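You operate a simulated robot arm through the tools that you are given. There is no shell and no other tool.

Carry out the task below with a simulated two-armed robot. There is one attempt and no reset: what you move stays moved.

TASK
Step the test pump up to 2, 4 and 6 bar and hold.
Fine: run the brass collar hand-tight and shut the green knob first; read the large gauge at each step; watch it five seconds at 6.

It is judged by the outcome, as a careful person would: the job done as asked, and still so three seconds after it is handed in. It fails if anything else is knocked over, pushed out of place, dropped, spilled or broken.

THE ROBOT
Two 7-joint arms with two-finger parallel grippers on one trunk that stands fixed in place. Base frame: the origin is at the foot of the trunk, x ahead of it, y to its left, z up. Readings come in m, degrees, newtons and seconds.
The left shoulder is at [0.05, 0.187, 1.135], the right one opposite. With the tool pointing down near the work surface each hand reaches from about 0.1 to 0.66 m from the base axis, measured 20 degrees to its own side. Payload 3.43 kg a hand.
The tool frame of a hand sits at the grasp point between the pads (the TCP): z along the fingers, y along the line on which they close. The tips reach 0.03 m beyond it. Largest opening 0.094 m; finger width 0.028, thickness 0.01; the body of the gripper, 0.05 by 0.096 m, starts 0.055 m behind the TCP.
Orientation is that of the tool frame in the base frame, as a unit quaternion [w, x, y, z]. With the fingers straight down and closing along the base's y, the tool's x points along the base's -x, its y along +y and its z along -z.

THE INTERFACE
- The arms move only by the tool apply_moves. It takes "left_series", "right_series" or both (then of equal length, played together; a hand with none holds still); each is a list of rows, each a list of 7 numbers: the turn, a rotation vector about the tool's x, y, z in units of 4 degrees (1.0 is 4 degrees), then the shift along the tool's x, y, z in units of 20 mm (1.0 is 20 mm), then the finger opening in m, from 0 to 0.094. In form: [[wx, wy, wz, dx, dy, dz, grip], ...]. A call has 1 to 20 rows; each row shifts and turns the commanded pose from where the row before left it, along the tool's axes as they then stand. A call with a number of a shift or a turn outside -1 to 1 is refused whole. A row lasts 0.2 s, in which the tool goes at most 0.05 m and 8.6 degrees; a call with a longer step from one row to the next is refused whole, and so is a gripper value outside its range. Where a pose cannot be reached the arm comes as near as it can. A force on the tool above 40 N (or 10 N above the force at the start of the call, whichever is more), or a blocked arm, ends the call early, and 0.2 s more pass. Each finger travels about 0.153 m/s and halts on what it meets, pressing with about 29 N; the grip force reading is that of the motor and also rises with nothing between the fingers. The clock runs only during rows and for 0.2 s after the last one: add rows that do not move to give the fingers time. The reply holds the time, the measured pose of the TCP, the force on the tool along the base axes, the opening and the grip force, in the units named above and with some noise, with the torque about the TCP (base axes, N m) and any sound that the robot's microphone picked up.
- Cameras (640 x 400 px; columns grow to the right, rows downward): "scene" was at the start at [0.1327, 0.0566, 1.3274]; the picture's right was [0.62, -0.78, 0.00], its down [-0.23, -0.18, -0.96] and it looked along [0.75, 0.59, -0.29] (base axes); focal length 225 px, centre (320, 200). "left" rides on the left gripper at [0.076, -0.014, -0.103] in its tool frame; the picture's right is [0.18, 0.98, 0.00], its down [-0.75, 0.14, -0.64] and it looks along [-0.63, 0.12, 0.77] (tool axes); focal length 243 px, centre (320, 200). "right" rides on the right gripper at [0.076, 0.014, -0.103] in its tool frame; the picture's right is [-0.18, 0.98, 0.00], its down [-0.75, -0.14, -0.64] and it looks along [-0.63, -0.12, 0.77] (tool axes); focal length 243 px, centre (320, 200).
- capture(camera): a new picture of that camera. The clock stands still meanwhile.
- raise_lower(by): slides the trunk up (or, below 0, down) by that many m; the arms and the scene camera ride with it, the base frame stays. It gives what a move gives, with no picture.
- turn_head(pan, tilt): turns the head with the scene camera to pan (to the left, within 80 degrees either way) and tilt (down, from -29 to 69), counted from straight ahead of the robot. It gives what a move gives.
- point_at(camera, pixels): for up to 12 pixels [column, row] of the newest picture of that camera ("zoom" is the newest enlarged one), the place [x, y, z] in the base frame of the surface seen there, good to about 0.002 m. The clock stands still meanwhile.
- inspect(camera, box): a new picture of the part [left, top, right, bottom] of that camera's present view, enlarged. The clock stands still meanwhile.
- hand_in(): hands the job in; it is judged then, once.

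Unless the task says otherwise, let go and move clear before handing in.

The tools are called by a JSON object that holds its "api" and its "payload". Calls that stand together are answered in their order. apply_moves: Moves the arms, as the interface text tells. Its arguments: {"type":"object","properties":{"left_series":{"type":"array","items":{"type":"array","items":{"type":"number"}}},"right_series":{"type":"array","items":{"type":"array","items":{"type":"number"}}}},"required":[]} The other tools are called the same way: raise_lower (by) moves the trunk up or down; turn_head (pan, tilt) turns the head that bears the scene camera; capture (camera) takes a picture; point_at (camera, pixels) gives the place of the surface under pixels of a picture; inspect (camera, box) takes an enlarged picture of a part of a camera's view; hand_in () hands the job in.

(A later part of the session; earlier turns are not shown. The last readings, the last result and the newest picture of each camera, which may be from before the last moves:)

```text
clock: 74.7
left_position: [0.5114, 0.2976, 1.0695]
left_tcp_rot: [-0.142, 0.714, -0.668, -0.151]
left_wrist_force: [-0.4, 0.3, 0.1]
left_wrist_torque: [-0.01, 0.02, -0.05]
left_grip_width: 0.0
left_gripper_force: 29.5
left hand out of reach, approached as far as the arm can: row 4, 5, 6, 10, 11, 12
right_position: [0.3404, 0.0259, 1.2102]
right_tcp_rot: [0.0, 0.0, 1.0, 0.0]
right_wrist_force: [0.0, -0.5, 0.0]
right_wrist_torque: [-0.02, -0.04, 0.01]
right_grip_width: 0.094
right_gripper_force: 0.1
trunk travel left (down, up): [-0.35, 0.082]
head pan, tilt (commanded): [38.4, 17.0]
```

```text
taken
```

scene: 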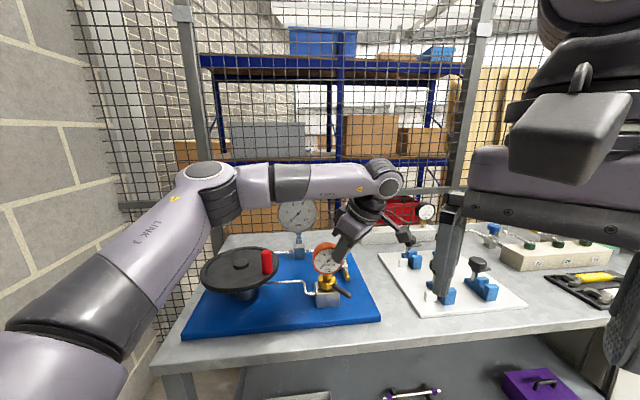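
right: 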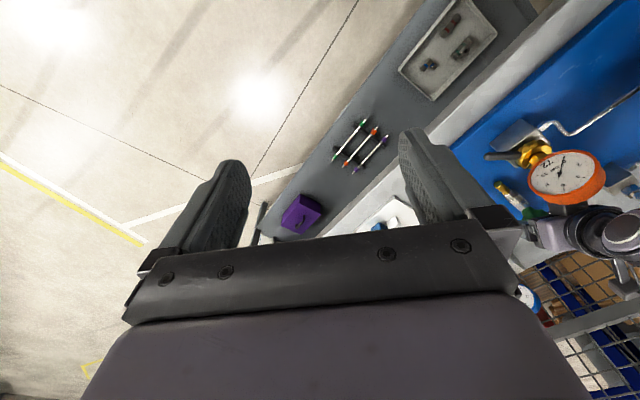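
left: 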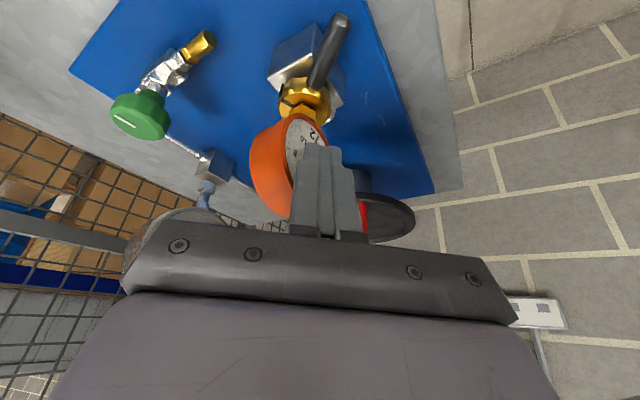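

Leaning straight from the −y side isn't reachable, and the fingertips are now close to the gauge face, though forces are nil. I'll back away and up, then swing to a 50° approach direction, which the arm can manage.

{"api": "apply_moves", "payload": {"left_series": [[0, 0, 0, 0.46, 0, -0.2, 0.0], [0, 0, 0, 0.46, 0, -0.2, 0.0], [0, 0, 0, -0.406, 0, -0.914, 0.0], [0, 0, 0, -0.406, 0, -0.914, 0.0], [0, 0, 0, -0.406, 0, -0.914, 0.0], [0.406, 0, 0.914, 0, 0, 0, 0.0], [0.406, 0, 0.914, 0, 0, 0, 0.0], [0.406, 0, 0.914, 0, 0, 0, 0.0], [0.406, 0, 0.914, 0, 0, 0, 0.0], [0.406, 0, 0.914, 0, 0, 0, 0.0], [0.406, 0, 0.914, 0, 0, 0, 0.0], [0.406, 0, 0.914, 0, 0, 0, 0.0], [0.406, 0, 0.914, 0, 0, 0, 0.0], [0.406, 0, 0.914, 0, 0, 0, 0.0], [0.406, 0, 0.914, 0, 0, 0, 0.0], [0.406, 0, 0.914, 0, 0, 0, 0.0]]}}

{"api": "capture", "payload": {"camera": "left"}}

{"api": "inspect", "payload": {"camera": "scene", "box": [280, 220, 380, 320]}}

```text
clock: 78.1
left_position: [0.4961, 0.293, 1.1267]
left_tcp_rot: [0.189, -0.413, 0.887, 0.089]
left_wrist_force: [0.0, 0.0, -0.2]
left_wrist_torque: [-0.02, 0.0, 0.0]
left_grip_width: 0.0
left_gripper_force: 29.1
left hand out of reach, approached as far as the arm can: row 1, 2, 4, 5
right_position: [0.3398, 0.0264, 1.2107]
right_tcp_rot: [0.0, 0.0, 1.0, 0.0]
right_wrist_force: [-0.1, -0.1, -0.5]
right_wrist_torque: [0.01, 0.0, -0.03]
right_grip_width: 0.0941
right_gripper_force: 0.1
trunk travel left (down, up): [-0.35, 0.082]
head pan, tilt (commanded): [38.4, 17.0]
```

```text
taken
```

left: 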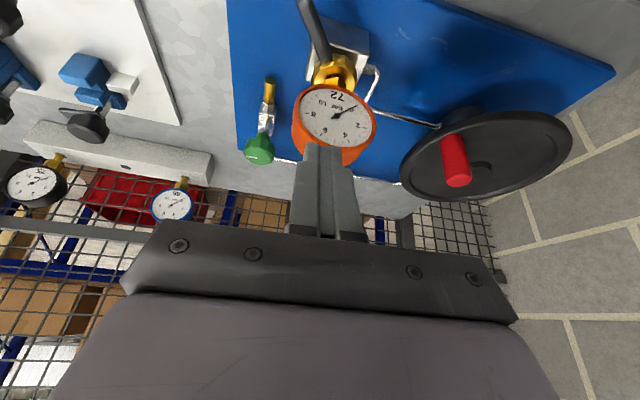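

```text
4.00 times, centred on (330, 270) of scene
```

zoom: 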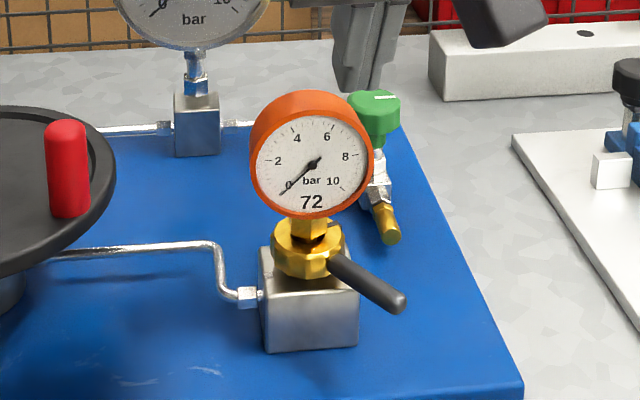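

The gauge and collar are undisturbed, and the hand is now at yaw 50°, tilt 24°. I'll shift right (−y) and forward past the lever, then go partway down.

{"api": "apply_moves", "payload": {"left_series": [[0, 0, 0, 0.088, -0.763, -0.04, 0.0], [0, 0, 0, 0.088, -0.763, -0.04, 0.0], [0, 0, 0, 0.088, -0.763, -0.04, 0.0], [0, 0, 0, 0.088, -0.763, -0.04, 0.0], [0, 0, 0, 0.37, 0, 0.834, 0.0], [0, 0, 0, 0.37, 0, 0.834, 0.0], [0, 0, 0, 0.37, 0, 0.834, 0.0], [0, 0, 0, 0.37, 0, 0.834, 0.0]]}}

{"api": "capture", "payload": {"camera": "left"}}

{"api": "capture", "payload": {"camera": "scene"}}

```text
clock: 79.9
left_position: [0.5322, 0.2541, 1.0515]
left_tcp_rot: [0.187, -0.413, 0.887, 0.088]
left_wrist_force: [-0.8, 0.8, 0.1]
left_wrist_torque: [-0.01, 0.02, 0.04]
left_grip_width: 0.0001
left_gripper_force: 29.5
left hand out of reach, approached as far as the arm can: row 4
right_position: [0.3406, 0.0264, 1.2094]
right_tcp_rot: [0.0, 0.0, 1.0, 0.001]
right_wrist_force: [0.1, -1.0, -1.2]
right_wrist_torque: [0.01, 0.0, 0.0]
right_grip_width: 0.0941
right_gripper_force: 0.0
trunk travel left (down, up): [-0.35, 0.082]
head pan, tilt (commanded): [38.4, 17.0]
```

```text
taken
```

left: 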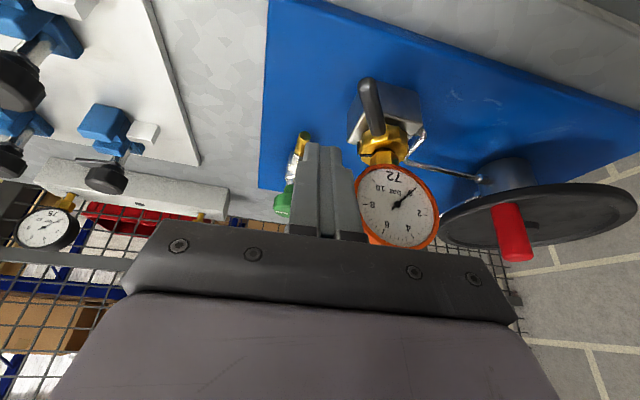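

```text
taken
```

scene: 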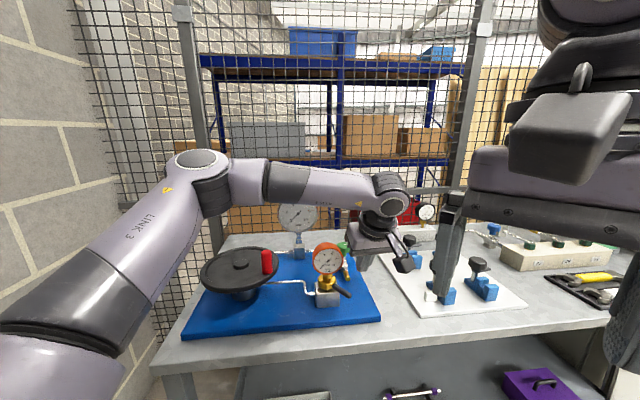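

The fingers are to the right of the gauge and near the lever's end, no contact. I'll shift 15 mm further right for margin, then descend to lever height.

{"api": "apply_moves", "payload": {"left_series": [[0, 0, 0, 0.525, -0.48, -0.235, 0.0], [0, 0, 0, 0.36, 0, 0.81, 0.0], [0, 0, 0, 0.36, 0, 0.81, 0.0], [0, 0, 0, 0.36, 0, 0.81, 0.0], [0, 0, 0, 0.36, 0, 0.81, 0.0]]}}

{"api": "capture", "payload": {"camera": "left"}}

{"api": "inspect", "payload": {"camera": "scene", "box": [280, 220, 400, 320]}}

```text
clock: 81.1
left_position: [0.5242, 0.2483, 0.9837]
left_tcp_rot: [0.188, -0.412, 0.887, 0.087]
left_wrist_force: [0.1, 0.0, -0.5]
left_wrist_torque: [0.0, 0.03, -0.03]
left_grip_width: 0.0001
left_gripper_force: 28.8
left hand out of reach, approached as far as the arm can: row 1, 4, 5
right_position: [0.3408, 0.0255, 1.2105]
right_tcp_rot: [0.0, 0.0, 1.0, 0.0]
right_wrist_force: [-0.2, 0.3, 0.6]
right_wrist_torque: [0.0, -0.01, 0.03]
right_grip_width: 0.0943
right_gripper_force: 0.0
trunk travel left (down, up): [-0.35, 0.082]
head pan, tilt (commanded): [38.4, 17.0]
```

```text
taken
```

left: 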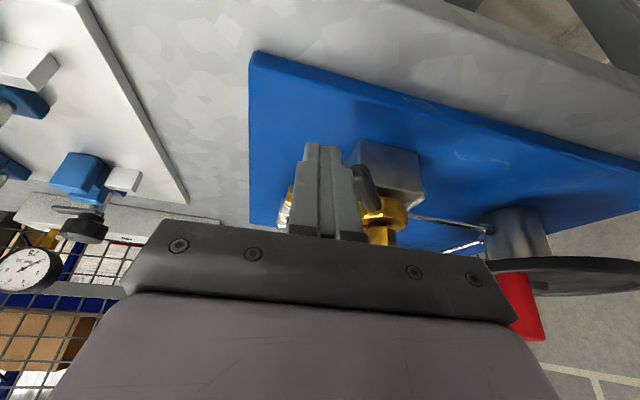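

```text
4.00 times, centred on (340, 270) of scene
```

zoom: 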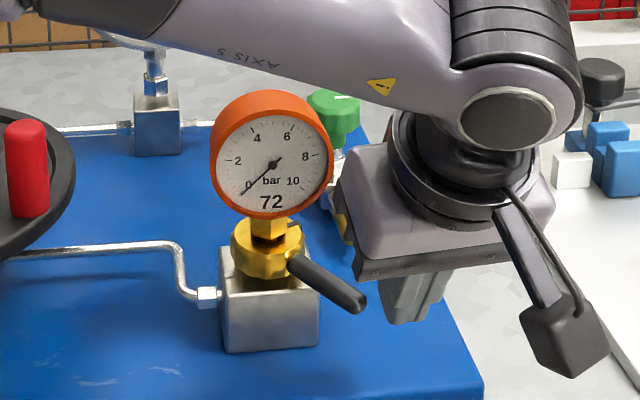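

The arm reached its forward limit at (0.524,0.248,0.984), with fingers (410,295) just beyond the lever's end. I'll lean 12° more to gain reach and step a bit farther behind the lever.

{"api": "apply_moves", "payload": {"left_series": [[0, -1, 0, 0, 0, 0, 0.0], [0, -1, 0, 0, 0, 0, 0.0], [0, -1, 0, 0, 0, 0, 0.0], [0, 0, 0, 0, -0.7, 0.51, 0.0]]}}

{"api": "capture", "payload": {"camera": "left"}}

{"api": "inspect", "payload": {"camera": "scene", "box": [280, 220, 400, 320]}}

```text
clock: 82.1
left_position: [0.5233, 0.2649, 0.9833]
left_tcp_rot: [0.28, -0.402, 0.862, 0.131]
left_wrist_force: [-0.6, 0.5, 0.4]
left_wrist_torque: [-0.03, -0.03, -0.01]
left_grip_width: 0.0
left_gripper_force: 28.5
left hand out of reach, approached as far as the arm can: row 1, 2, 3, 4
right_position: [0.3414, 0.026, 1.2104]
right_tcp_rot: [-0.001, -0.001, 1.0, 0.0]
right_wrist_force: [0.0, -0.2, -0.4]
right_wrist_torque: [0.02, -0.02, 0.03]
right_grip_width: 0.094
right_gripper_force: 0.1
trunk travel left (down, up): [-0.35, 0.082]
head pan, tilt (commanded): [38.4, 17.0]
```

```text
taken
```

left: 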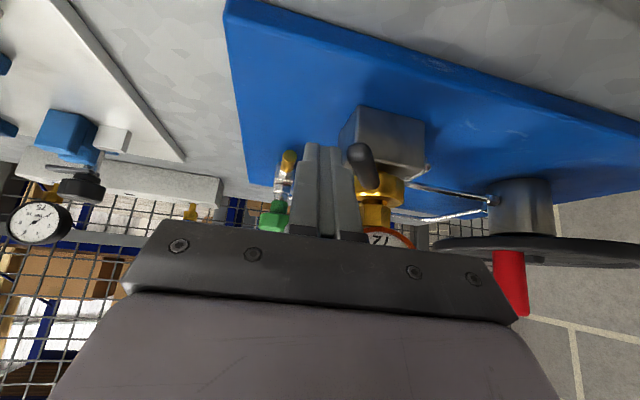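

```text
4.00 times, centred on (340, 270) of scene
```

zoom: 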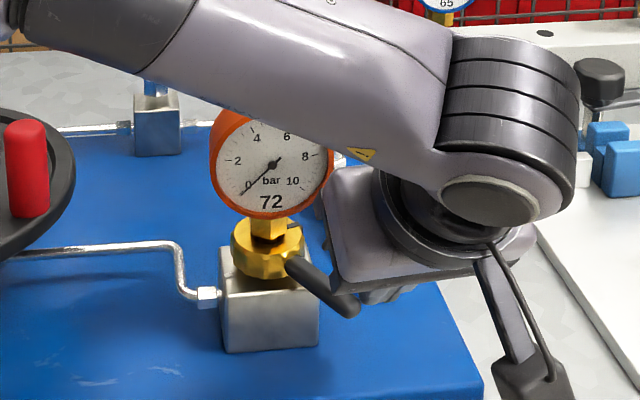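

The finger is now right beside the lever's far side (left view: lever (360,155), finger (335,185)). I'll lower 6 mm and push along the arc toward the robot (clockwise) about 24° to begin with.

{"api": "apply_moves", "payload": {"left_series": [[0, 0, 0, 0.18, 0, 0.24, 0.0], [0, 0, 0, 0.209, 0.24, -0.152, 0.0], [0, 0, 0, 0.188, 0.267, -0.136, 0.0], [0, 0, 0, 0.164, 0.29, -0.119, 0.0], [0, 0, 0, 0.139, 0.308, -0.1, 0.0]]}}

{"api": "capture", "payload": {"camera": "left"}}

{"api": "inspect", "payload": {"camera": "scene", "box": [280, 220, 400, 320]}}

```text
clock: 83.3
left_position: [0.4958, 0.2654, 0.9768]
left_tcp_rot: [0.28, -0.401, 0.862, 0.131]
left_wrist_force: [0.3, -0.4, -0.3]
left_wrist_torque: [-0.01, -0.01, 0.0]
left_grip_width: 0.0
left_gripper_force: 29.1
right_position: [0.341, 0.0256, 1.2091]
right_tcp_rot: [-0.001, 0.0, 1.0, 0.001]
right_wrist_force: [1.2, -0.9, 0.5]
right_wrist_torque: [0.01, 0.01, -0.04]
right_grip_width: 0.0939
right_gripper_force: 0.0
trunk travel left (down, up): [-0.35, 0.082]
head pan, tilt (commanded): [38.4, 17.0]
```

```text
taken
```

left: 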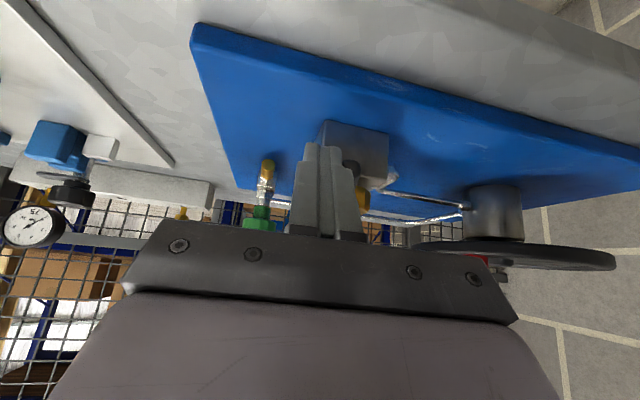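

```text
4.00 times, centred on (340, 270) of scene
```

zoom: 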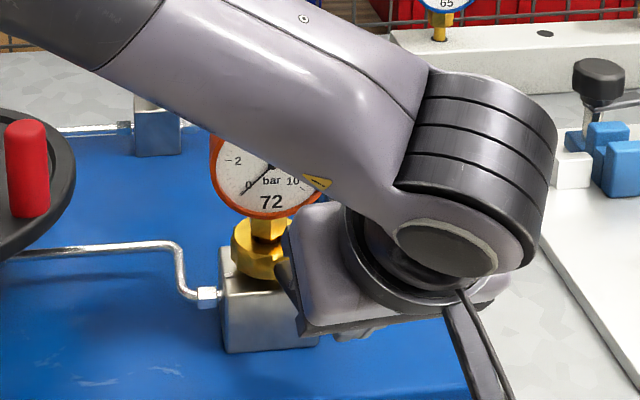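

No force is felt; I need to see whether the lever moved with the finger. I'll zoom both views.

{"api": "inspect", "payload": {"camera": "left", "box": [270, 100, 430, 240]}}

{"api": "inspect", "payload": {"camera": "scene", "box": [325, 270, 365, 305]}}

{"api": "inspect", "payload": {"camera": "right", "box": [460, 100, 600, 220]}}

```text
2.86 times, centred on (350, 170) of left
```

zoom: 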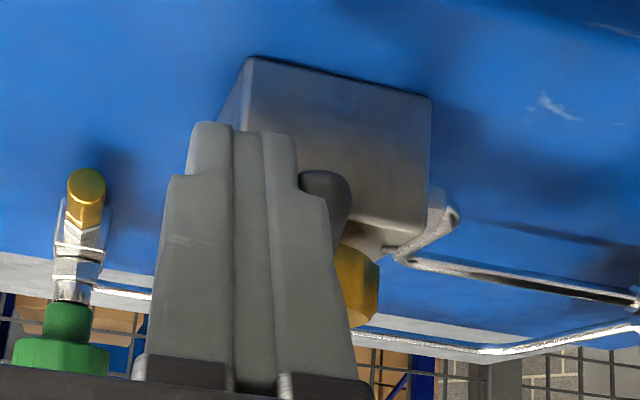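

```text
11.43 times, centred on (345, 288) of scene
```

zoom: 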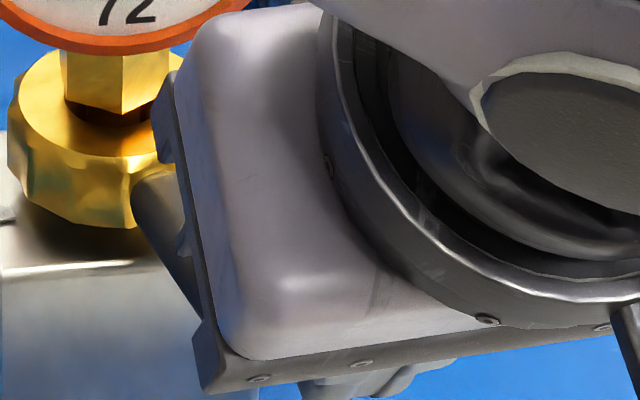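

```text
3.33 times, centred on (530, 160) of right
```

zoom: 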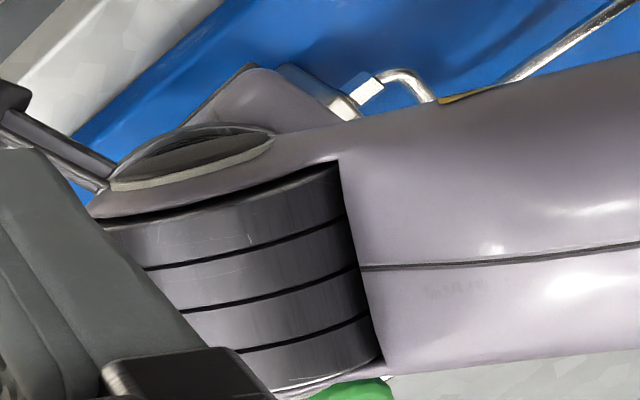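

The lever end shows just right of the finger (left zoom (325,195)), and in the scene zoom it now points down-right, so it's rotating with it. I'll continue the arc.

{"api": "apply_moves", "payload": {"left_series": [[0, 0, 0, 0.112, 0.325, -0.081, 0.0], [0, 0, 0, 0.084, 0.338, -0.06, 0.0], [0, 0, 0, 0.054, 0.347, -0.039, 0.0], [0, 0, 0, 0.025, 0.352, -0.018, 0.0]]}}

{"api": "capture", "payload": {"camera": "left"}}

{"api": "inspect", "payload": {"camera": "scene", "box": [280, 220, 400, 320]}}

```text
clock: 84.3
left_position: [0.4707, 0.2776, 0.9786]
left_tcp_rot: [0.281, -0.401, 0.862, 0.132]
left_wrist_force: [0.3, -0.2, 0.5]
left_wrist_torque: [-0.01, -0.02, 0.02]
left_grip_width: 0.0
left_gripper_force: 29.1
right_position: [0.3397, 0.0265, 1.2095]
right_tcp_rot: [0.001, 0.0, 1.0, -0.001]
right_wrist_force: [0.1, 0.0, -0.7]
right_wrist_torque: [0.05, 0.0, 0.01]
right_grip_width: 0.094
right_gripper_force: 0.1
trunk travel left (down, up): [-0.35, 0.082]
head pan, tilt (commanded): [38.4, 17.0]
```

```text
taken
```

left: 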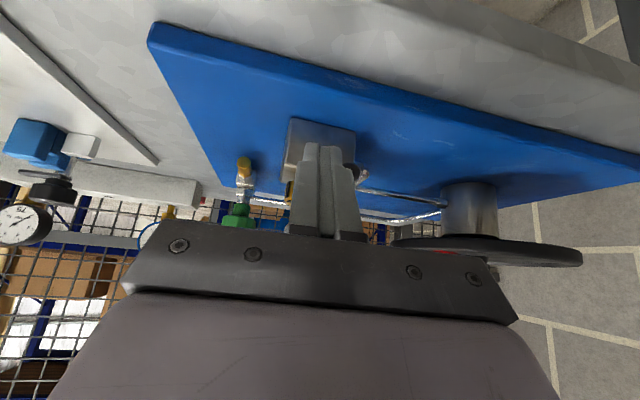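

```text
4.00 times, centred on (340, 270) of scene
```

zoom: 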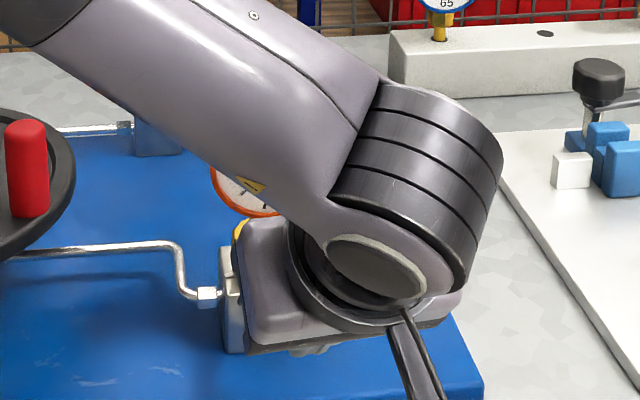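

{"api": "inspect", "payload": {"camera": "left", "box": [260, 100, 420, 240]}}

```text
2.86 times, centred on (340, 170) of left
```

zoom: 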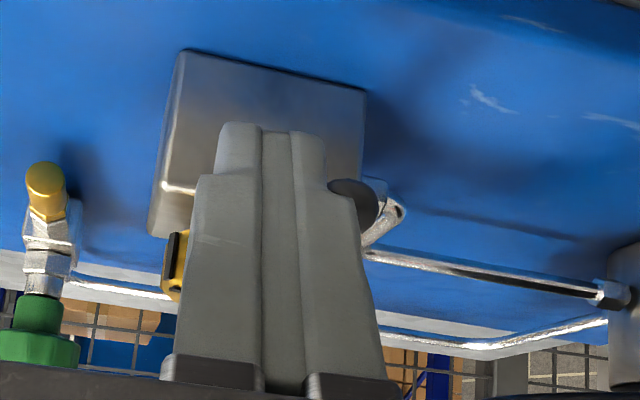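

The lever end is still against the finger (zoom (355,200)), so it's being carried round with almost no resistance. I'll continue the arc another 48°.

{"api": "apply_moves", "payload": {"left_series": [[0, 0, 0, -0.042, 0.358, 0.123, 0.0], [0, 0, 0, -0.072, 0.355, 0.145, 0.0], [0, 0, 0, -0.064, 0.344, 0.047, 0.0], [0, 0, 0, -0.093, 0.334, 0.068, 0.0], [0, 0, 0, -0.121, 0.32, 0.088, 0.0], [0, 0, 0, -0.148, 0.303, 0.108, 0.0]]}}

{"api": "capture", "payload": {"camera": "left"}}

{"api": "inspect", "payload": {"camera": "left", "box": [240, 100, 420, 240]}}

{"api": "inspect", "payload": {"camera": "scene", "box": [260, 220, 380, 320]}}

```text
clock: 85.7
left_position: [0.4485, 0.3161, 0.9734]
left_tcp_rot: [0.28, -0.401, 0.863, 0.13]
left_wrist_force: [-0.5, 0.1, 0.4]
left_wrist_torque: [0.0, -0.02, -0.01]
left_grip_width: 0.0001
left_gripper_force: 28.8
right_position: [0.3402, 0.0258, 1.2096]
right_tcp_rot: [0.0, -0.001, 1.0, 0.001]
right_wrist_force: [0.1, -0.1, 0.0]
right_wrist_torque: [0.0, 0.02, 0.01]
right_grip_width: 0.0936
right_gripper_force: 0.0
trunk travel left (down, up): [-0.35, 0.082]
head pan, tilt (commanded): [38.4, 17.0]
```

```text
taken
```

left: 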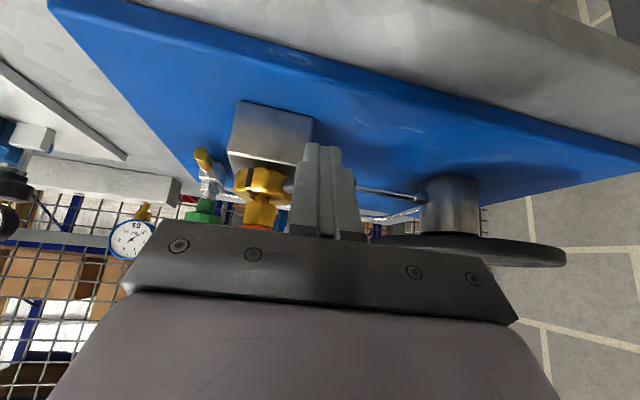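

```text
2.86 times, centred on (330, 170) of left
```

zoom: 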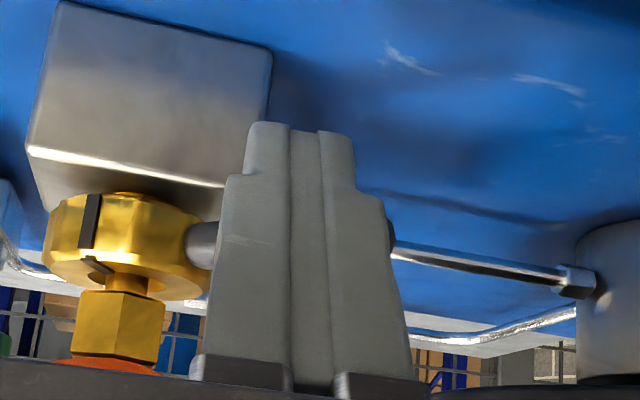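

```text
4.00 times, centred on (320, 270) of scene
```

zoom: 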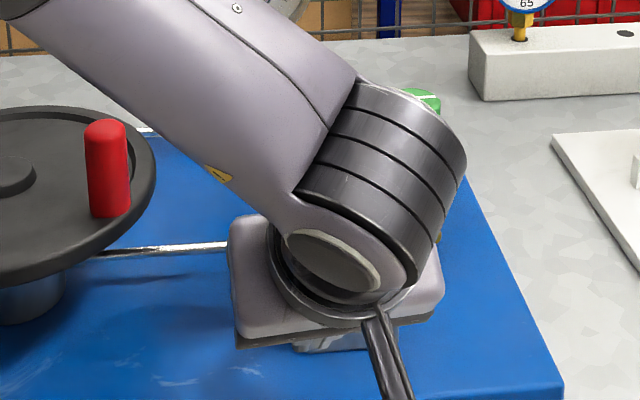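

The lever has turned ~80° and the collar with it (black witness marks at (88,220) and (95,265) in the zoom), still with no resistance. I'll keep pushing while swinging the hand's lean toward the robot side, to stay clear of the gauge.

{"api": "apply_moves", "payload": {"left_series": [[0.588, 0, 0.809, -0.114, 0.2035, 0.083, 0.0], [0.588, 0, 0.809, -0.114, 0.2035, 0.083, 0.0], [0.588, 0, 0.809, -0.114, 0.2035, 0.083, 0.0], [0.588, 0, 0.809, -0.114, 0.2035, 0.083, 0.0], [0.588, 0, 0.809, -0.114, 0.2035, 0.083, 0.0], [0.588, 0, 0.809, -0.114, 0.2035, 0.083, 0.0], [0.588, 0, 0.809, -0.114, 0.2035, 0.083, 0.0], [0.588, 0, 0.809, -0.114, 0.2035, 0.083, 0.0], [0.588, 0, 0.809, -0.114, 0.2035, 0.083, 0.0], [0.588, 0, 0.809, -0.114, 0.2035, 0.083, 0.0]]}}

{"api": "capture", "payload": {"camera": "left"}}

{"api": "inspect", "payload": {"camera": "scene", "box": [260, 220, 380, 320]}}

```text
clock: 87.6
left_position: [0.4429, 0.3459, 0.9741]
left_tcp_rot: [0.301, -0.142, 0.942, 0.04]
left_wrist_force: [-7.6, -10.5, 6.8]
left_wrist_torque: [-0.1, 0.0, -0.13]
left_grip_width: 0.0
left_gripper_force: 29.4
right_position: [0.3387, 0.0254, 1.2116]
right_tcp_rot: [0.001, -0.001, 1.0, 0.0]
right_wrist_force: [-0.8, 1.0, 0.3]
right_wrist_torque: [-0.03, -0.02, 0.02]
right_grip_width: 0.0939
right_gripper_force: 0.1
trunk travel left (down, up): [-0.35, 0.082]
head pan, tilt (commanded): [38.4, 17.0]
stopped in row 9 (left hand): the force on the tool passed its limit at 43 N (the readings are from after the stop); the commanded pose is now the measured one
```

```text
taken
```

left: 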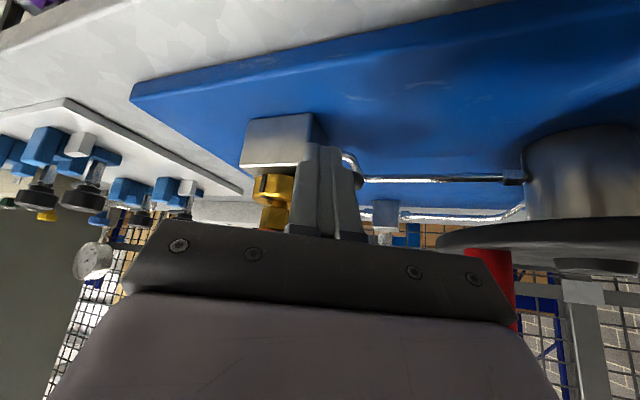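

```text
4.00 times, centred on (320, 270) of scene
```

zoom: 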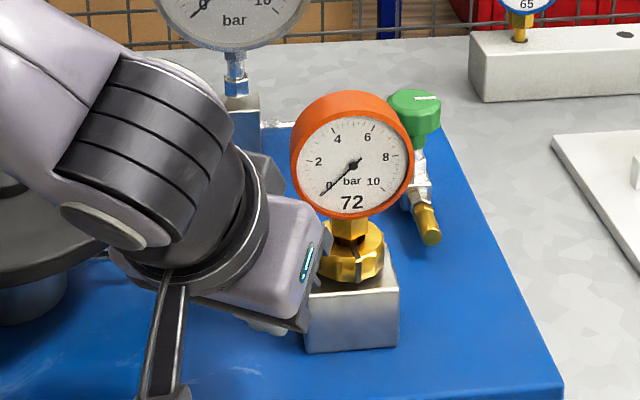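

The push stopped at 43 N. Either the collar has come tight or the finger met the pipe near the block, so I'll check what's around the finger.

{"api": "inspect", "payload": {"camera": "left", "box": [230, 100, 430, 250]}}

{"api": "point_at", "payload": {"camera": "left", "pixels": [[430, 179], [385, 180], [347, 158], [356, 172], [340, 165], [320, 150], [300, 150], [272, 185], [290, 190], [357, 183], [505, 177]]}}

{"api": "inspect", "payload": {"camera": "scene", "box": [300, 255, 350, 305]}}

```text
2.67 times, centred on (330, 175) of left
```

zoom: 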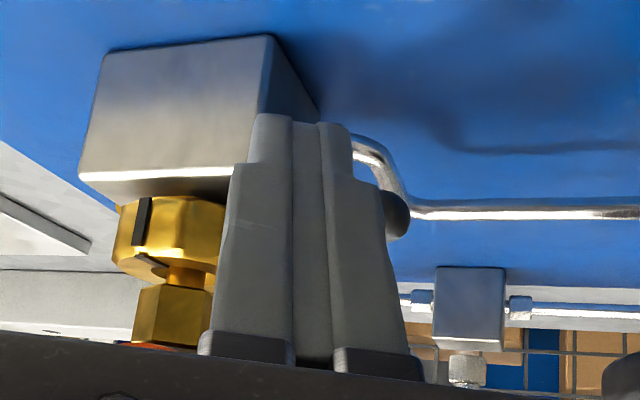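

```text
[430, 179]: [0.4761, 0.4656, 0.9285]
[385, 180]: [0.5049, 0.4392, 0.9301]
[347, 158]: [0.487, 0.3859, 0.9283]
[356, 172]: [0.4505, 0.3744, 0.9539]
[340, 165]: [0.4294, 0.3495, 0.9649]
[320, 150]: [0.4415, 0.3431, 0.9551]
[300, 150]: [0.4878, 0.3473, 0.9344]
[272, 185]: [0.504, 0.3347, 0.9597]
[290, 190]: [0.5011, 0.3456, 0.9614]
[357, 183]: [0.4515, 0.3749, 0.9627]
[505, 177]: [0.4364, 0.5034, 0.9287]
```

```text
8.00 times, centred on (325, 280) of scene
```

zoom: 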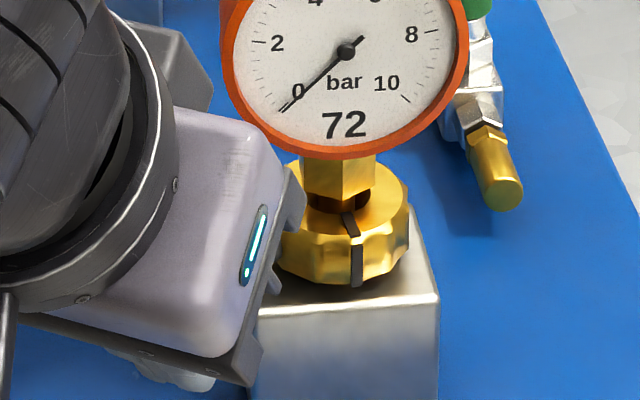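

The pipe (z≈0.928) is below the finger, so the finger is only against the lever; the lever has gone from −97° to about −205° and met firm resistance. I'll give one small extra push to confirm it's firmly home rather than snagged.

{"api": "apply_moves", "payload": {"left_series": [[0, 0, 0, -0.04, 0.14, 0.03, 0.0], [0, 0, 0, 0, 0, 0, 0.0]]}}

{"api": "inspect", "payload": {"camera": "scene", "box": [300, 255, 350, 305]}}

```text
clock: 88.2
left_position: [0.4425, 0.3457, 0.9724]
left_tcp_rot: [0.3, -0.141, 0.943, 0.039]
left_wrist_force: [-9.0, -29.6, 5.5]
left_wrist_torque: [-0.4, 0.06, -0.56]
left_grip_width: 0.0003
left_gripper_force: 29.0
right_position: [0.3394, 0.0224, 1.2111]
right_tcp_rot: [0.001, 0.0, 1.0, 0.002]
right_wrist_force: [-0.7, 0.0, 0.4]
right_wrist_torque: [0.01, -0.02, 0.0]
right_grip_width: 0.0941
right_gripper_force: 0.1
trunk travel left (down, up): [-0.35, 0.082]
head pan, tilt (commanded): [38.4, 17.0]
```

```text
8.00 times, centred on (325, 280) of scene
```

zoom: 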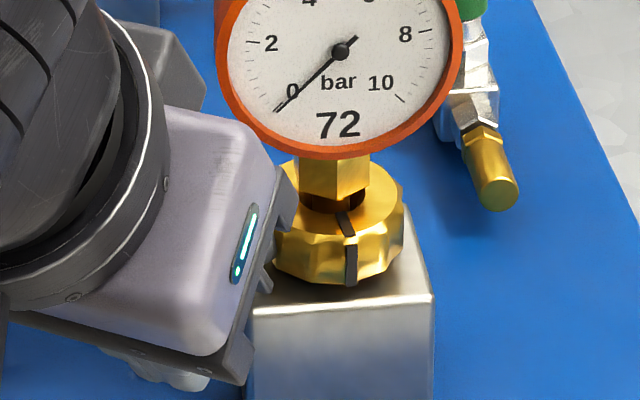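

The lever holds firm at ~30 N (about 2 N·m) with no further movement, so the collar is hand-tight. I'll back the finger off the lever, then withdraw outward and up.

{"api": "apply_moves", "payload": {"left_series": [[0, 0, 0, 0, -0.4, 0, 0.0], [0, 0, 0, 0, -0.5, 0, 0.0], [0, 0, 0, 0.809, 0, -0.588, 0.0], [0, 0, 0, 0.809, 0, -0.588, 0.0], [0, 0, 0, -0.588, 0, -0.809, 0.0], [0, 0, 0, -0.588, 0, -0.809, 0.0], [0, 0, 0, -0.588, 0, -0.809, 0.0], [0, 0, 0, -0.588, 0, -0.809, 0.0], [0, 0, 0, -0.588, 0, -0.809, 0.0], [0, 0, 0, -0.588, 0, -0.809, 0.0], [0, 0, 0, -0.588, 0, -0.809, 0.0], [0, 0, 0, -0.588, 0, -0.809, 0.0]]}}

{"api": "capture", "payload": {"camera": "scene"}}

{"api": "inspect", "payload": {"camera": "scene", "box": [190, 180, 390, 330]}}

```text
clock: 90.8
left_position: [0.4135, 0.325, 1.1329]
left_tcp_rot: [0.3, -0.144, 0.942, 0.042]
left_wrist_force: [0.0, -0.6, -0.4]
left_wrist_torque: [-0.01, 0.02, 0.01]
left_grip_width: 0.0
left_gripper_force: 29.3
right_position: [0.3385, 0.0252, 1.2113]
right_tcp_rot: [0.0, 0.0, 1.0, 0.0]
right_wrist_force: [0.2, 0.6, 0.0]
right_wrist_torque: [-0.01, -0.05, -0.01]
right_grip_width: 0.0938
right_gripper_force: 0.1
trunk travel left (down, up): [-0.35, 0.082]
head pan, tilt (commanded): [38.4, 17.0]
```

```text
taken
```

scene: 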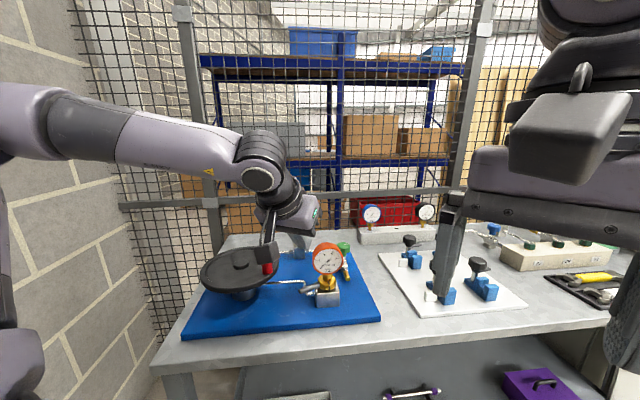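

```text
2.67 times, centred on (290, 255) of scene
```

zoom: 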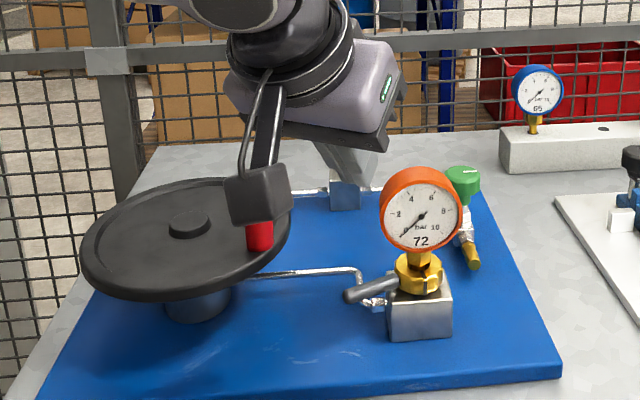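

The collar lever has moved to the front-left and stays put. Now I'll straighten the hand to vertical and rise above the wheel to measure it.

{"api": "apply_moves", "payload": {"left_series": [[0, 1, 0, 0, 0.3, -0.5, 0.06], [0, 1, 0, 0, 0.3, -0.5, 0.06], [0, 1, 0, 0, 0.3, -0.5, 0.06], [0, 1, 0, 0, 0.3, -0.5, 0.06], [0, 1, 0, 0.2, 0.3, -0.5, 0.06], [0, 1, 0, 0.2, 0.3, -0.5, 0.06], [0, 1, 0, 0.2, 0.3, -0.5, 0.06], [0, 1, 0, 0.2, 0.3, -0.5, 0.06], [0, 1, 0, 0.2, 0.3, -0.5, 0.06]]}}

{"api": "capture", "payload": {"camera": "left"}}

{"api": "capture", "payload": {"camera": "scene"}}

```text
clock: 92.8
left_position: [0.352, 0.362, 1.2129]
left_tcp_rot: [-0.006, -0.151, 0.989, -0.004]
left_wrist_force: [0.4, 0.3, 0.6]
left_wrist_torque: [-0.03, 0.04, -0.02]
left_grip_width: 0.0601
left_gripper_force: 0.0
right_position: [0.3397, 0.0259, 1.2093]
right_tcp_rot: [0.0, 0.0, 1.0, 0.001]
right_wrist_force: [-0.2, 0.3, -0.5]
right_wrist_torque: [0.01, 0.0, 0.03]
right_grip_width: 0.094
right_gripper_force: 0.0
trunk travel left (down, up): [-0.35, 0.082]
head pan, tilt (commanded): [38.4, 17.0]
```

```text
taken
```

left: 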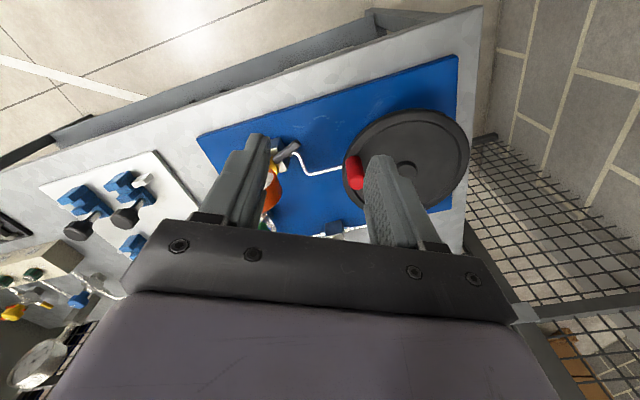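

```text
taken
```

scene: 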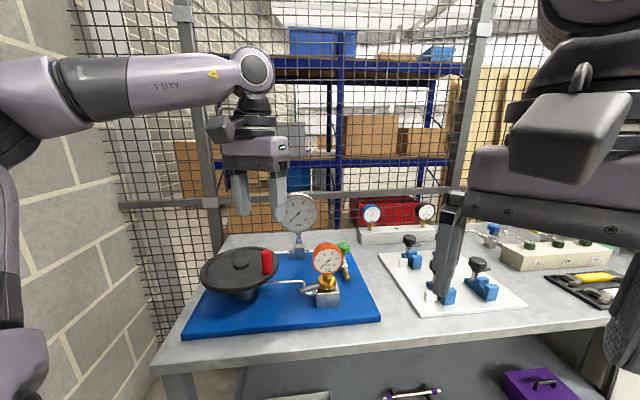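

Both views show the wheel clearly. I'll measure the hub, rim and red handle.

{"api": "inspect", "payload": {"camera": "scene", "box": [195, 235, 295, 305]}}

{"api": "point_at", "payload": {"camera": "left", "pixels": [[408, 168], [346, 163], [358, 160], [352, 178], [440, 110], [466, 150], [455, 185], [365, 130], [400, 112], [430, 200]]}}

```text
5.71 times, centred on (245, 270) of scene
```

zoom: 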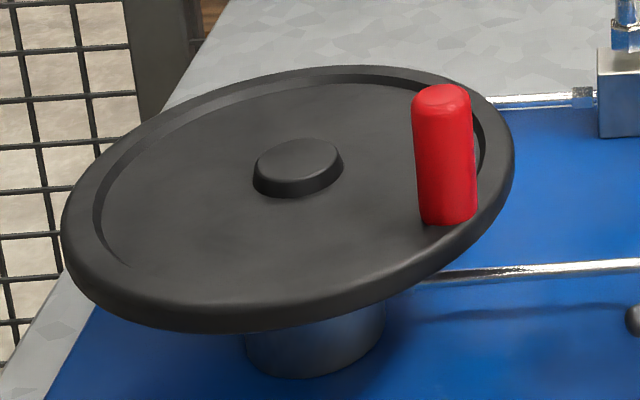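

```text
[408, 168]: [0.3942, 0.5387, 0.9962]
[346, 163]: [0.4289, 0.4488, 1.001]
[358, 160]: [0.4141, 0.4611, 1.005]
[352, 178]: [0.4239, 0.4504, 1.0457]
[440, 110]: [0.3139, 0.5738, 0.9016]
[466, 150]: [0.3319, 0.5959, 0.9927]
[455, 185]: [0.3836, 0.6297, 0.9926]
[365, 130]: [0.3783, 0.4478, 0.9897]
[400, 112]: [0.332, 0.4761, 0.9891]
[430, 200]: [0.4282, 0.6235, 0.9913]
```

{"api": "point_at", "payload": {"camera": "zoom", "pixels": [[298, 160], [258, 165], [340, 160], [298, 145], [298, 180], [447, 215], [415, 150], [475, 150], [442, 95], [65, 215], [512, 140], [350, 68]]}}

{"api": "inspect", "payload": {"camera": "left", "box": [330, 90, 490, 230]}}

```text
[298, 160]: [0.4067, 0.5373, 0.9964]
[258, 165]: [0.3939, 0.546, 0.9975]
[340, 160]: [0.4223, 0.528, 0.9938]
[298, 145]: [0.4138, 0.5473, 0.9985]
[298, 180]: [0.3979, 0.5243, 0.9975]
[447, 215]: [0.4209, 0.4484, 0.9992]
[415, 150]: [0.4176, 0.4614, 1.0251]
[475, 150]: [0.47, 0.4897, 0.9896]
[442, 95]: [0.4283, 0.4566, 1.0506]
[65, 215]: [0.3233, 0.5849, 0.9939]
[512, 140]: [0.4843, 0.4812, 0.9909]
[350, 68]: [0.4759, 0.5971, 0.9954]
```

```text
2.86 times, centred on (410, 160) of left
```

zoom: 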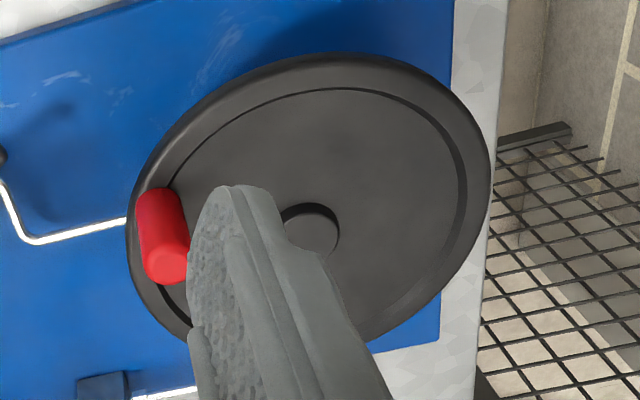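

Hub ≈(0.407,0.5365), handle centre ≈(0.430,0.456), ~25 mm thick, z 1.00–1.05. I'll yaw the hand 48° counter-clockwise (to have range for a clockwise crank) and move above the handle.

{"api": "apply_moves", "payload": {"left_series": [[0, 0, -1, 0, 0, 0, 0.06], [0, 0, -1, 0, 0, 0, 0.06], [0, 0, -1, 0, 0, 0, 0.06], [0, 0, -1, 0, 0, 0, 0.06], [0, 0, -1, 0, 0, 0, 0.06], [0, 0, -1, 0, 0, 0, 0.06], [0, 0, -1, 0, 0, 0, 0.06], [0, 0, -1, 0, 0, 0, 0.06], [0, 0, -1, 0, 0, 0, 0.06], [0, 0, -1, 0, 0, 0, 0.06], [0, 0, -1, 0, 0, 0, 0.06], [0, 0, -1, 0, 0, 0, 0.06], [0, 0, 0, -0.739, -0.194, 0.688, 0.06], [0, 0, 0, -0.739, -0.194, 0.688, 0.06], [0, 0, 0, -0.739, -0.194, 0.688, 0.06], [0, 0, 0, -0.739, -0.194, 0.688, 0.06], [0, 0, 0, -0.739, -0.194, 0.688, 0.06], [0, 0, 0, -0.739, -0.194, 0.688, 0.06], [0, 0, 0, -0.739, -0.194, 0.688, 0.06], [0, 0, 0, -0.739, -0.194, 0.688, 0.06]]}}

{"api": "capture", "payload": {"camera": "left"}}

{"api": "capture", "payload": {"camera": "scene"}}

```text
clock: 97.0
left_position: [0.4288, 0.4547, 1.099]
left_tcp_rot: [-0.007, -0.54, 0.842, -0.002]
left_wrist_force: [-0.2, 0.1, -0.2]
left_wrist_torque: [0.01, 0.02, -0.03]
left_grip_width: 0.0601
left_gripper_force: 0.1
right_position: [0.3404, 0.0269, 1.2099]
right_tcp_rot: [0.0, 0.0, 1.0, 0.0]
right_wrist_force: [-0.4, 0.1, 0.0]
right_wrist_torque: [0.01, 0.0, -0.03]
right_grip_width: 0.094
right_gripper_force: 0.0
trunk travel left (down, up): [-0.35, 0.082]
head pan, tilt (commanded): [38.4, 17.0]
```

```text
taken
```

left: 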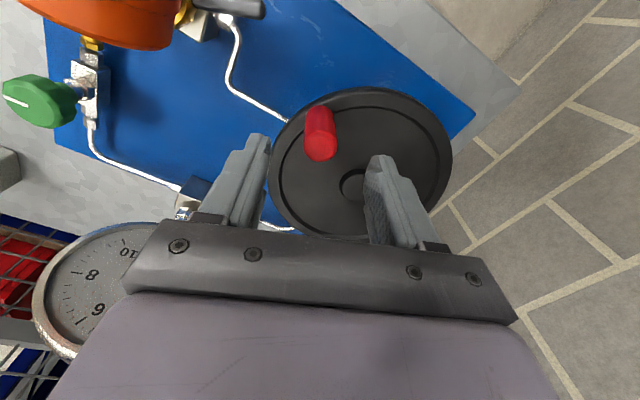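

```text
taken
```

scene: 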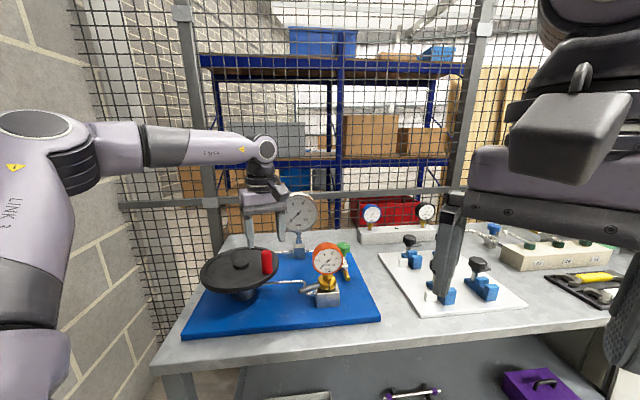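

The handle (320,135) lines up between the fingers. I'll descend to z≈1.04 and close on it.

{"api": "apply_moves", "payload": {"left_series": [[0, 0, 0, 0, 0, 0.74, 0.06], [0, 0, 0, 0, 0, 0.74, 0.06], [0, 0, 0, 0, 0, 0.74, 0.06], [0, 0, 0, 0, 0, 0.74, 0.06], [0, 0, 0, 0, 0, 0, 0.06]]}}

{"api": "capture", "payload": {"camera": "left"}}

{"api": "inspect", "payload": {"camera": "scene", "box": [190, 160, 390, 310]}}

```text
clock: 98.2
left_position: [0.4273, 0.4543, 1.0397]
left_tcp_rot: [-0.007, -0.54, 0.842, -0.001]
left_wrist_force: [-0.5, 0.5, 0.0]
left_wrist_torque: [0.02, 0.0, -0.01]
left_grip_width: 0.0599
left_gripper_force: 0.0
right_position: [0.3412, 0.0268, 1.2096]
right_tcp_rot: [0.001, 0.0, 1.0, 0.0]
right_wrist_force: [0.0, 0.3, 0.1]
right_wrist_torque: [0.01, -0.01, 0.01]
right_grip_width: 0.0942
right_gripper_force: 0.0
trunk travel left (down, up): [-0.35, 0.082]
head pan, tilt (commanded): [38.4, 17.0]
```

```text
taken
```

left: 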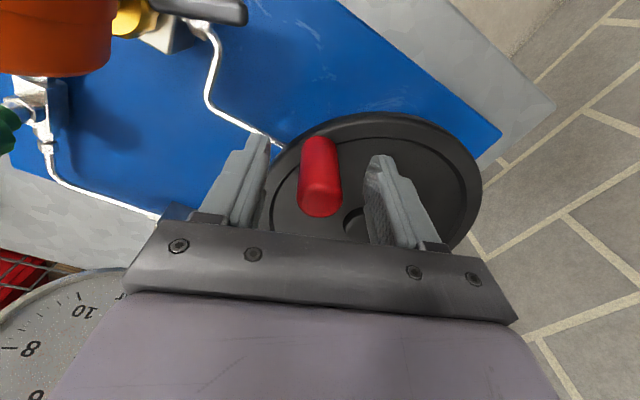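

```text
2.67 times, centred on (290, 235) of scene
```

zoom: 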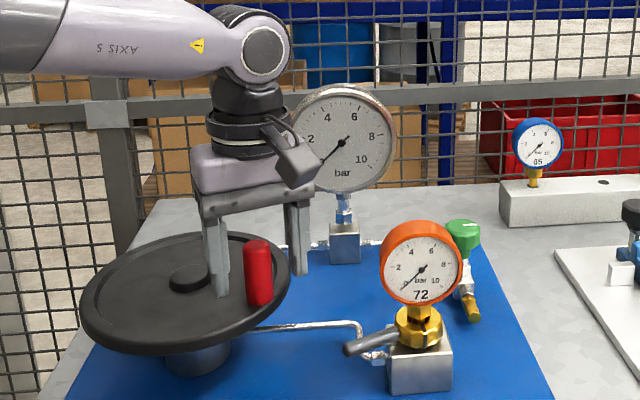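

The handle is centred between the fingers, and the large gauge is still readable at (345,140) in the zoom. I'll close on the handle.

{"api": "apply_moves", "payload": {"left_series": [[0, 0, 0, 0, 0, 0, 0.015], [0, 0, 0, 0, 0, 0, 0.015], [0, 0, 0, 0, 0, 0, 0.015]]}}

{"api": "capture", "payload": {"camera": "left"}}

```text
clock: 99.0
left_position: [0.427, 0.4562, 1.0402]
left_tcp_rot: [-0.008, -0.54, 0.842, -0.001]
left_wrist_force: [-2.6, 5.3, 0.0]
left_wrist_torque: [0.21, -0.31, 0.21]
left_grip_width: 0.0252
left_gripper_force: 44.8
right_position: [0.3398, 0.0261, 1.2099]
right_tcp_rot: [0.0, -0.001, 1.0, 0.0]
right_wrist_force: [0.6, -0.1, -1.4]
right_wrist_torque: [-0.01, 0.01, -0.06]
right_grip_width: 0.0938
right_gripper_force: 0.0
trunk travel left (down, up): [-0.35, 0.082]
head pan, tilt (commanded): [38.4, 17.0]
```

```text
taken
```

left: 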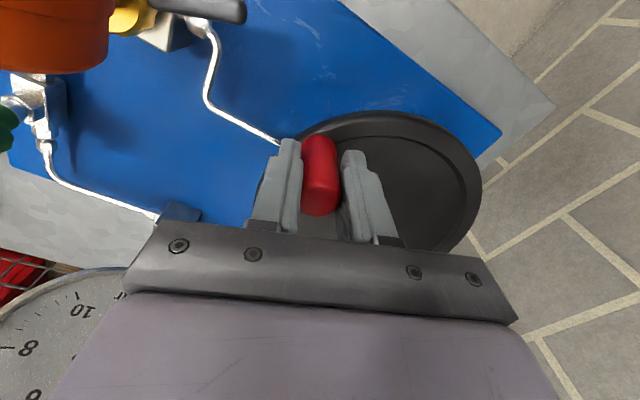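

Gripped at 25 mm. I'll turn the wheel clockwise 20°, carrying the hand round the hub, and then read the large gauge.

{"api": "apply_moves", "payload": {"left_series": [[0, 0, 1, 0.175, 0.229, 0, 0.015], [0, 0, 1, 0.175, 0.229, 0, 0.015], [0, 0, 1, 0.175, 0.229, 0, 0.015], [0, 0, 1, 0.175, 0.229, 0, 0.015], [0, 0, 1, 0.175, 0.229, 0, 0.015]]}}

{"api": "inspect", "payload": {"camera": "scene", "box": [270, 180, 340, 260]}}

{"api": "inspect", "payload": {"camera": "scene", "box": [190, 160, 390, 310]}}

```text
clock: 100.2
left_position: [0.3988, 0.4542, 1.0405]
left_tcp_rot: [-0.008, -0.385, 0.923, -0.003]
left_wrist_force: [-1.5, 11.1, -7.0]
left_wrist_torque: [0.04, -0.54, 0.27]
left_grip_width: 0.0251
left_gripper_force: 45.0
right_position: [0.3406, 0.0281, 1.2102]
right_tcp_rot: [0.0, 0.0, 1.0, -0.001]
right_wrist_force: [0.4, -0.5, -0.5]
right_wrist_torque: [-0.03, -0.01, 0.01]
right_grip_width: 0.094
right_gripper_force: 0.1
trunk travel left (down, up): [-0.35, 0.082]
head pan, tilt (commanded): [38.4, 17.0]
```

```text
5.00 times, centred on (305, 220) of scene
```

zoom: 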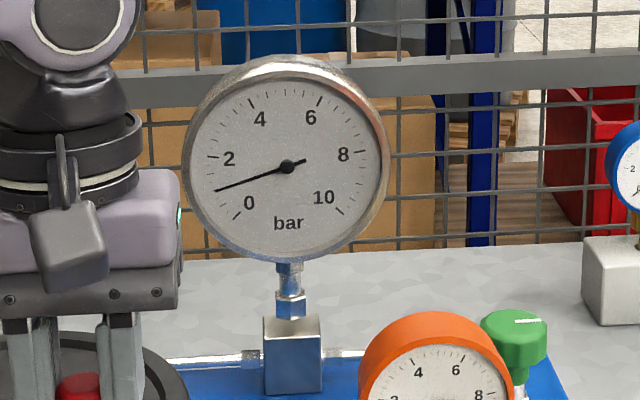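

```text
2.67 times, centred on (290, 235) of scene
```

zoom: 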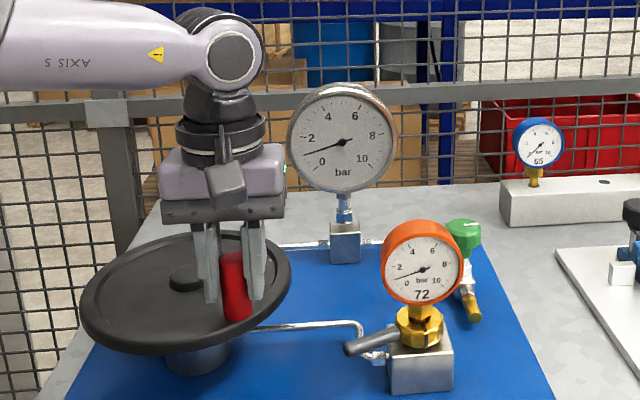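

The large gauge now reads about 0.95 bar after 20°, so clockwise raises pressure at roughly 1 bar per 20°. I'll turn 16° more and read again before trimming to 2 bar.

{"api": "apply_moves", "payload": {"left_series": [[0, 0, 1, 0.165, 0.237, 0, 0.015], [0, 0, 1, 0.165, 0.237, 0, 0.015], [0, 0, 1, 0.165, 0.237, 0, 0.015], [0, 0, 1, 0.165, 0.237, 0, 0.015]]}}

{"api": "inspect", "payload": {"camera": "scene", "box": [275, 185, 325, 240]}}

```text
clock: 101.2
left_position: [0.3764, 0.4603, 1.0401]
left_tcp_rot: [-0.008, -0.252, 0.968, -0.004]
left_wrist_force: [-0.2, 5.4, -11.8]
left_wrist_torque: [0.35, 0.03, 0.27]
left_grip_width: 0.0244
left_gripper_force: 44.4
right_position: [0.341, 0.0265, 1.21]
right_tcp_rot: [0.0, -0.001, 1.0, -0.001]
right_wrist_force: [0.3, -0.7, 0.2]
right_wrist_torque: [0.02, -0.03, -0.02]
right_grip_width: 0.0939
right_gripper_force: 0.1
trunk travel left (down, up): [-0.35, 0.082]
head pan, tilt (commanded): [38.4, 17.0]
```

```text
7.27 times, centred on (300, 212) of scene
```

zoom: 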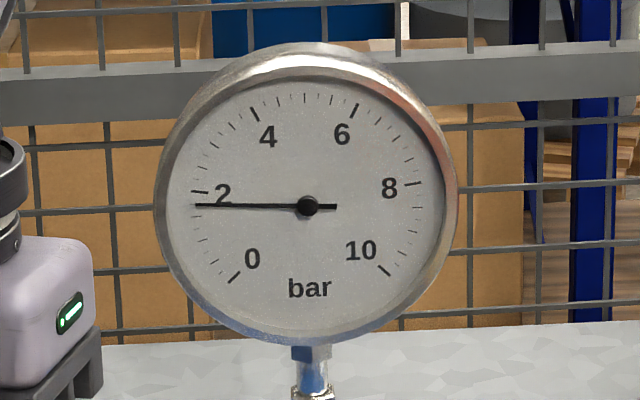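

Needle at (195,204), just under the 2 mark: about 1.76 bar. I'll turn ~4.5° more and ease down 1 mm, since the handle seems to pull down slightly as the screw advances.

{"api": "apply_moves", "payload": {"left_series": [[0, 0, 0.57, 0.097, 0.133, 0.025, 0.015], [0, 0, 0.57, 0.097, 0.133, 0.025, 0.015], [0, 0, 0, 0, 0, 0, 0.015]]}}

{"api": "inspect", "payload": {"camera": "scene", "box": [275, 185, 325, 240]}}

```text
clock: 102.0
left_position: [0.3709, 0.4622, 1.0398]
left_tcp_rot: [-0.007, -0.214, 0.977, -0.004]
left_wrist_force: [2.3, 4.4, -4.9]
left_wrist_torque: [0.21, 1.49, 0.0]
left_grip_width: 0.0242
left_gripper_force: 45.3
right_position: [0.3417, 0.0264, 1.2088]
right_tcp_rot: [0.001, 0.0, 1.0, 0.0]
right_wrist_force: [0.0, -0.4, -0.1]
right_wrist_torque: [-0.01, -0.01, -0.02]
right_grip_width: 0.0941
right_gripper_force: 0.1
trunk travel left (down, up): [-0.35, 0.082]
head pan, tilt (commanded): [38.4, 17.0]
```

```text
7.27 times, centred on (300, 212) of scene
```

zoom: 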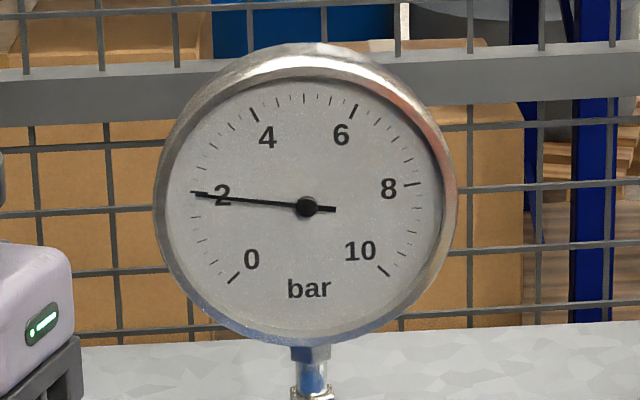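

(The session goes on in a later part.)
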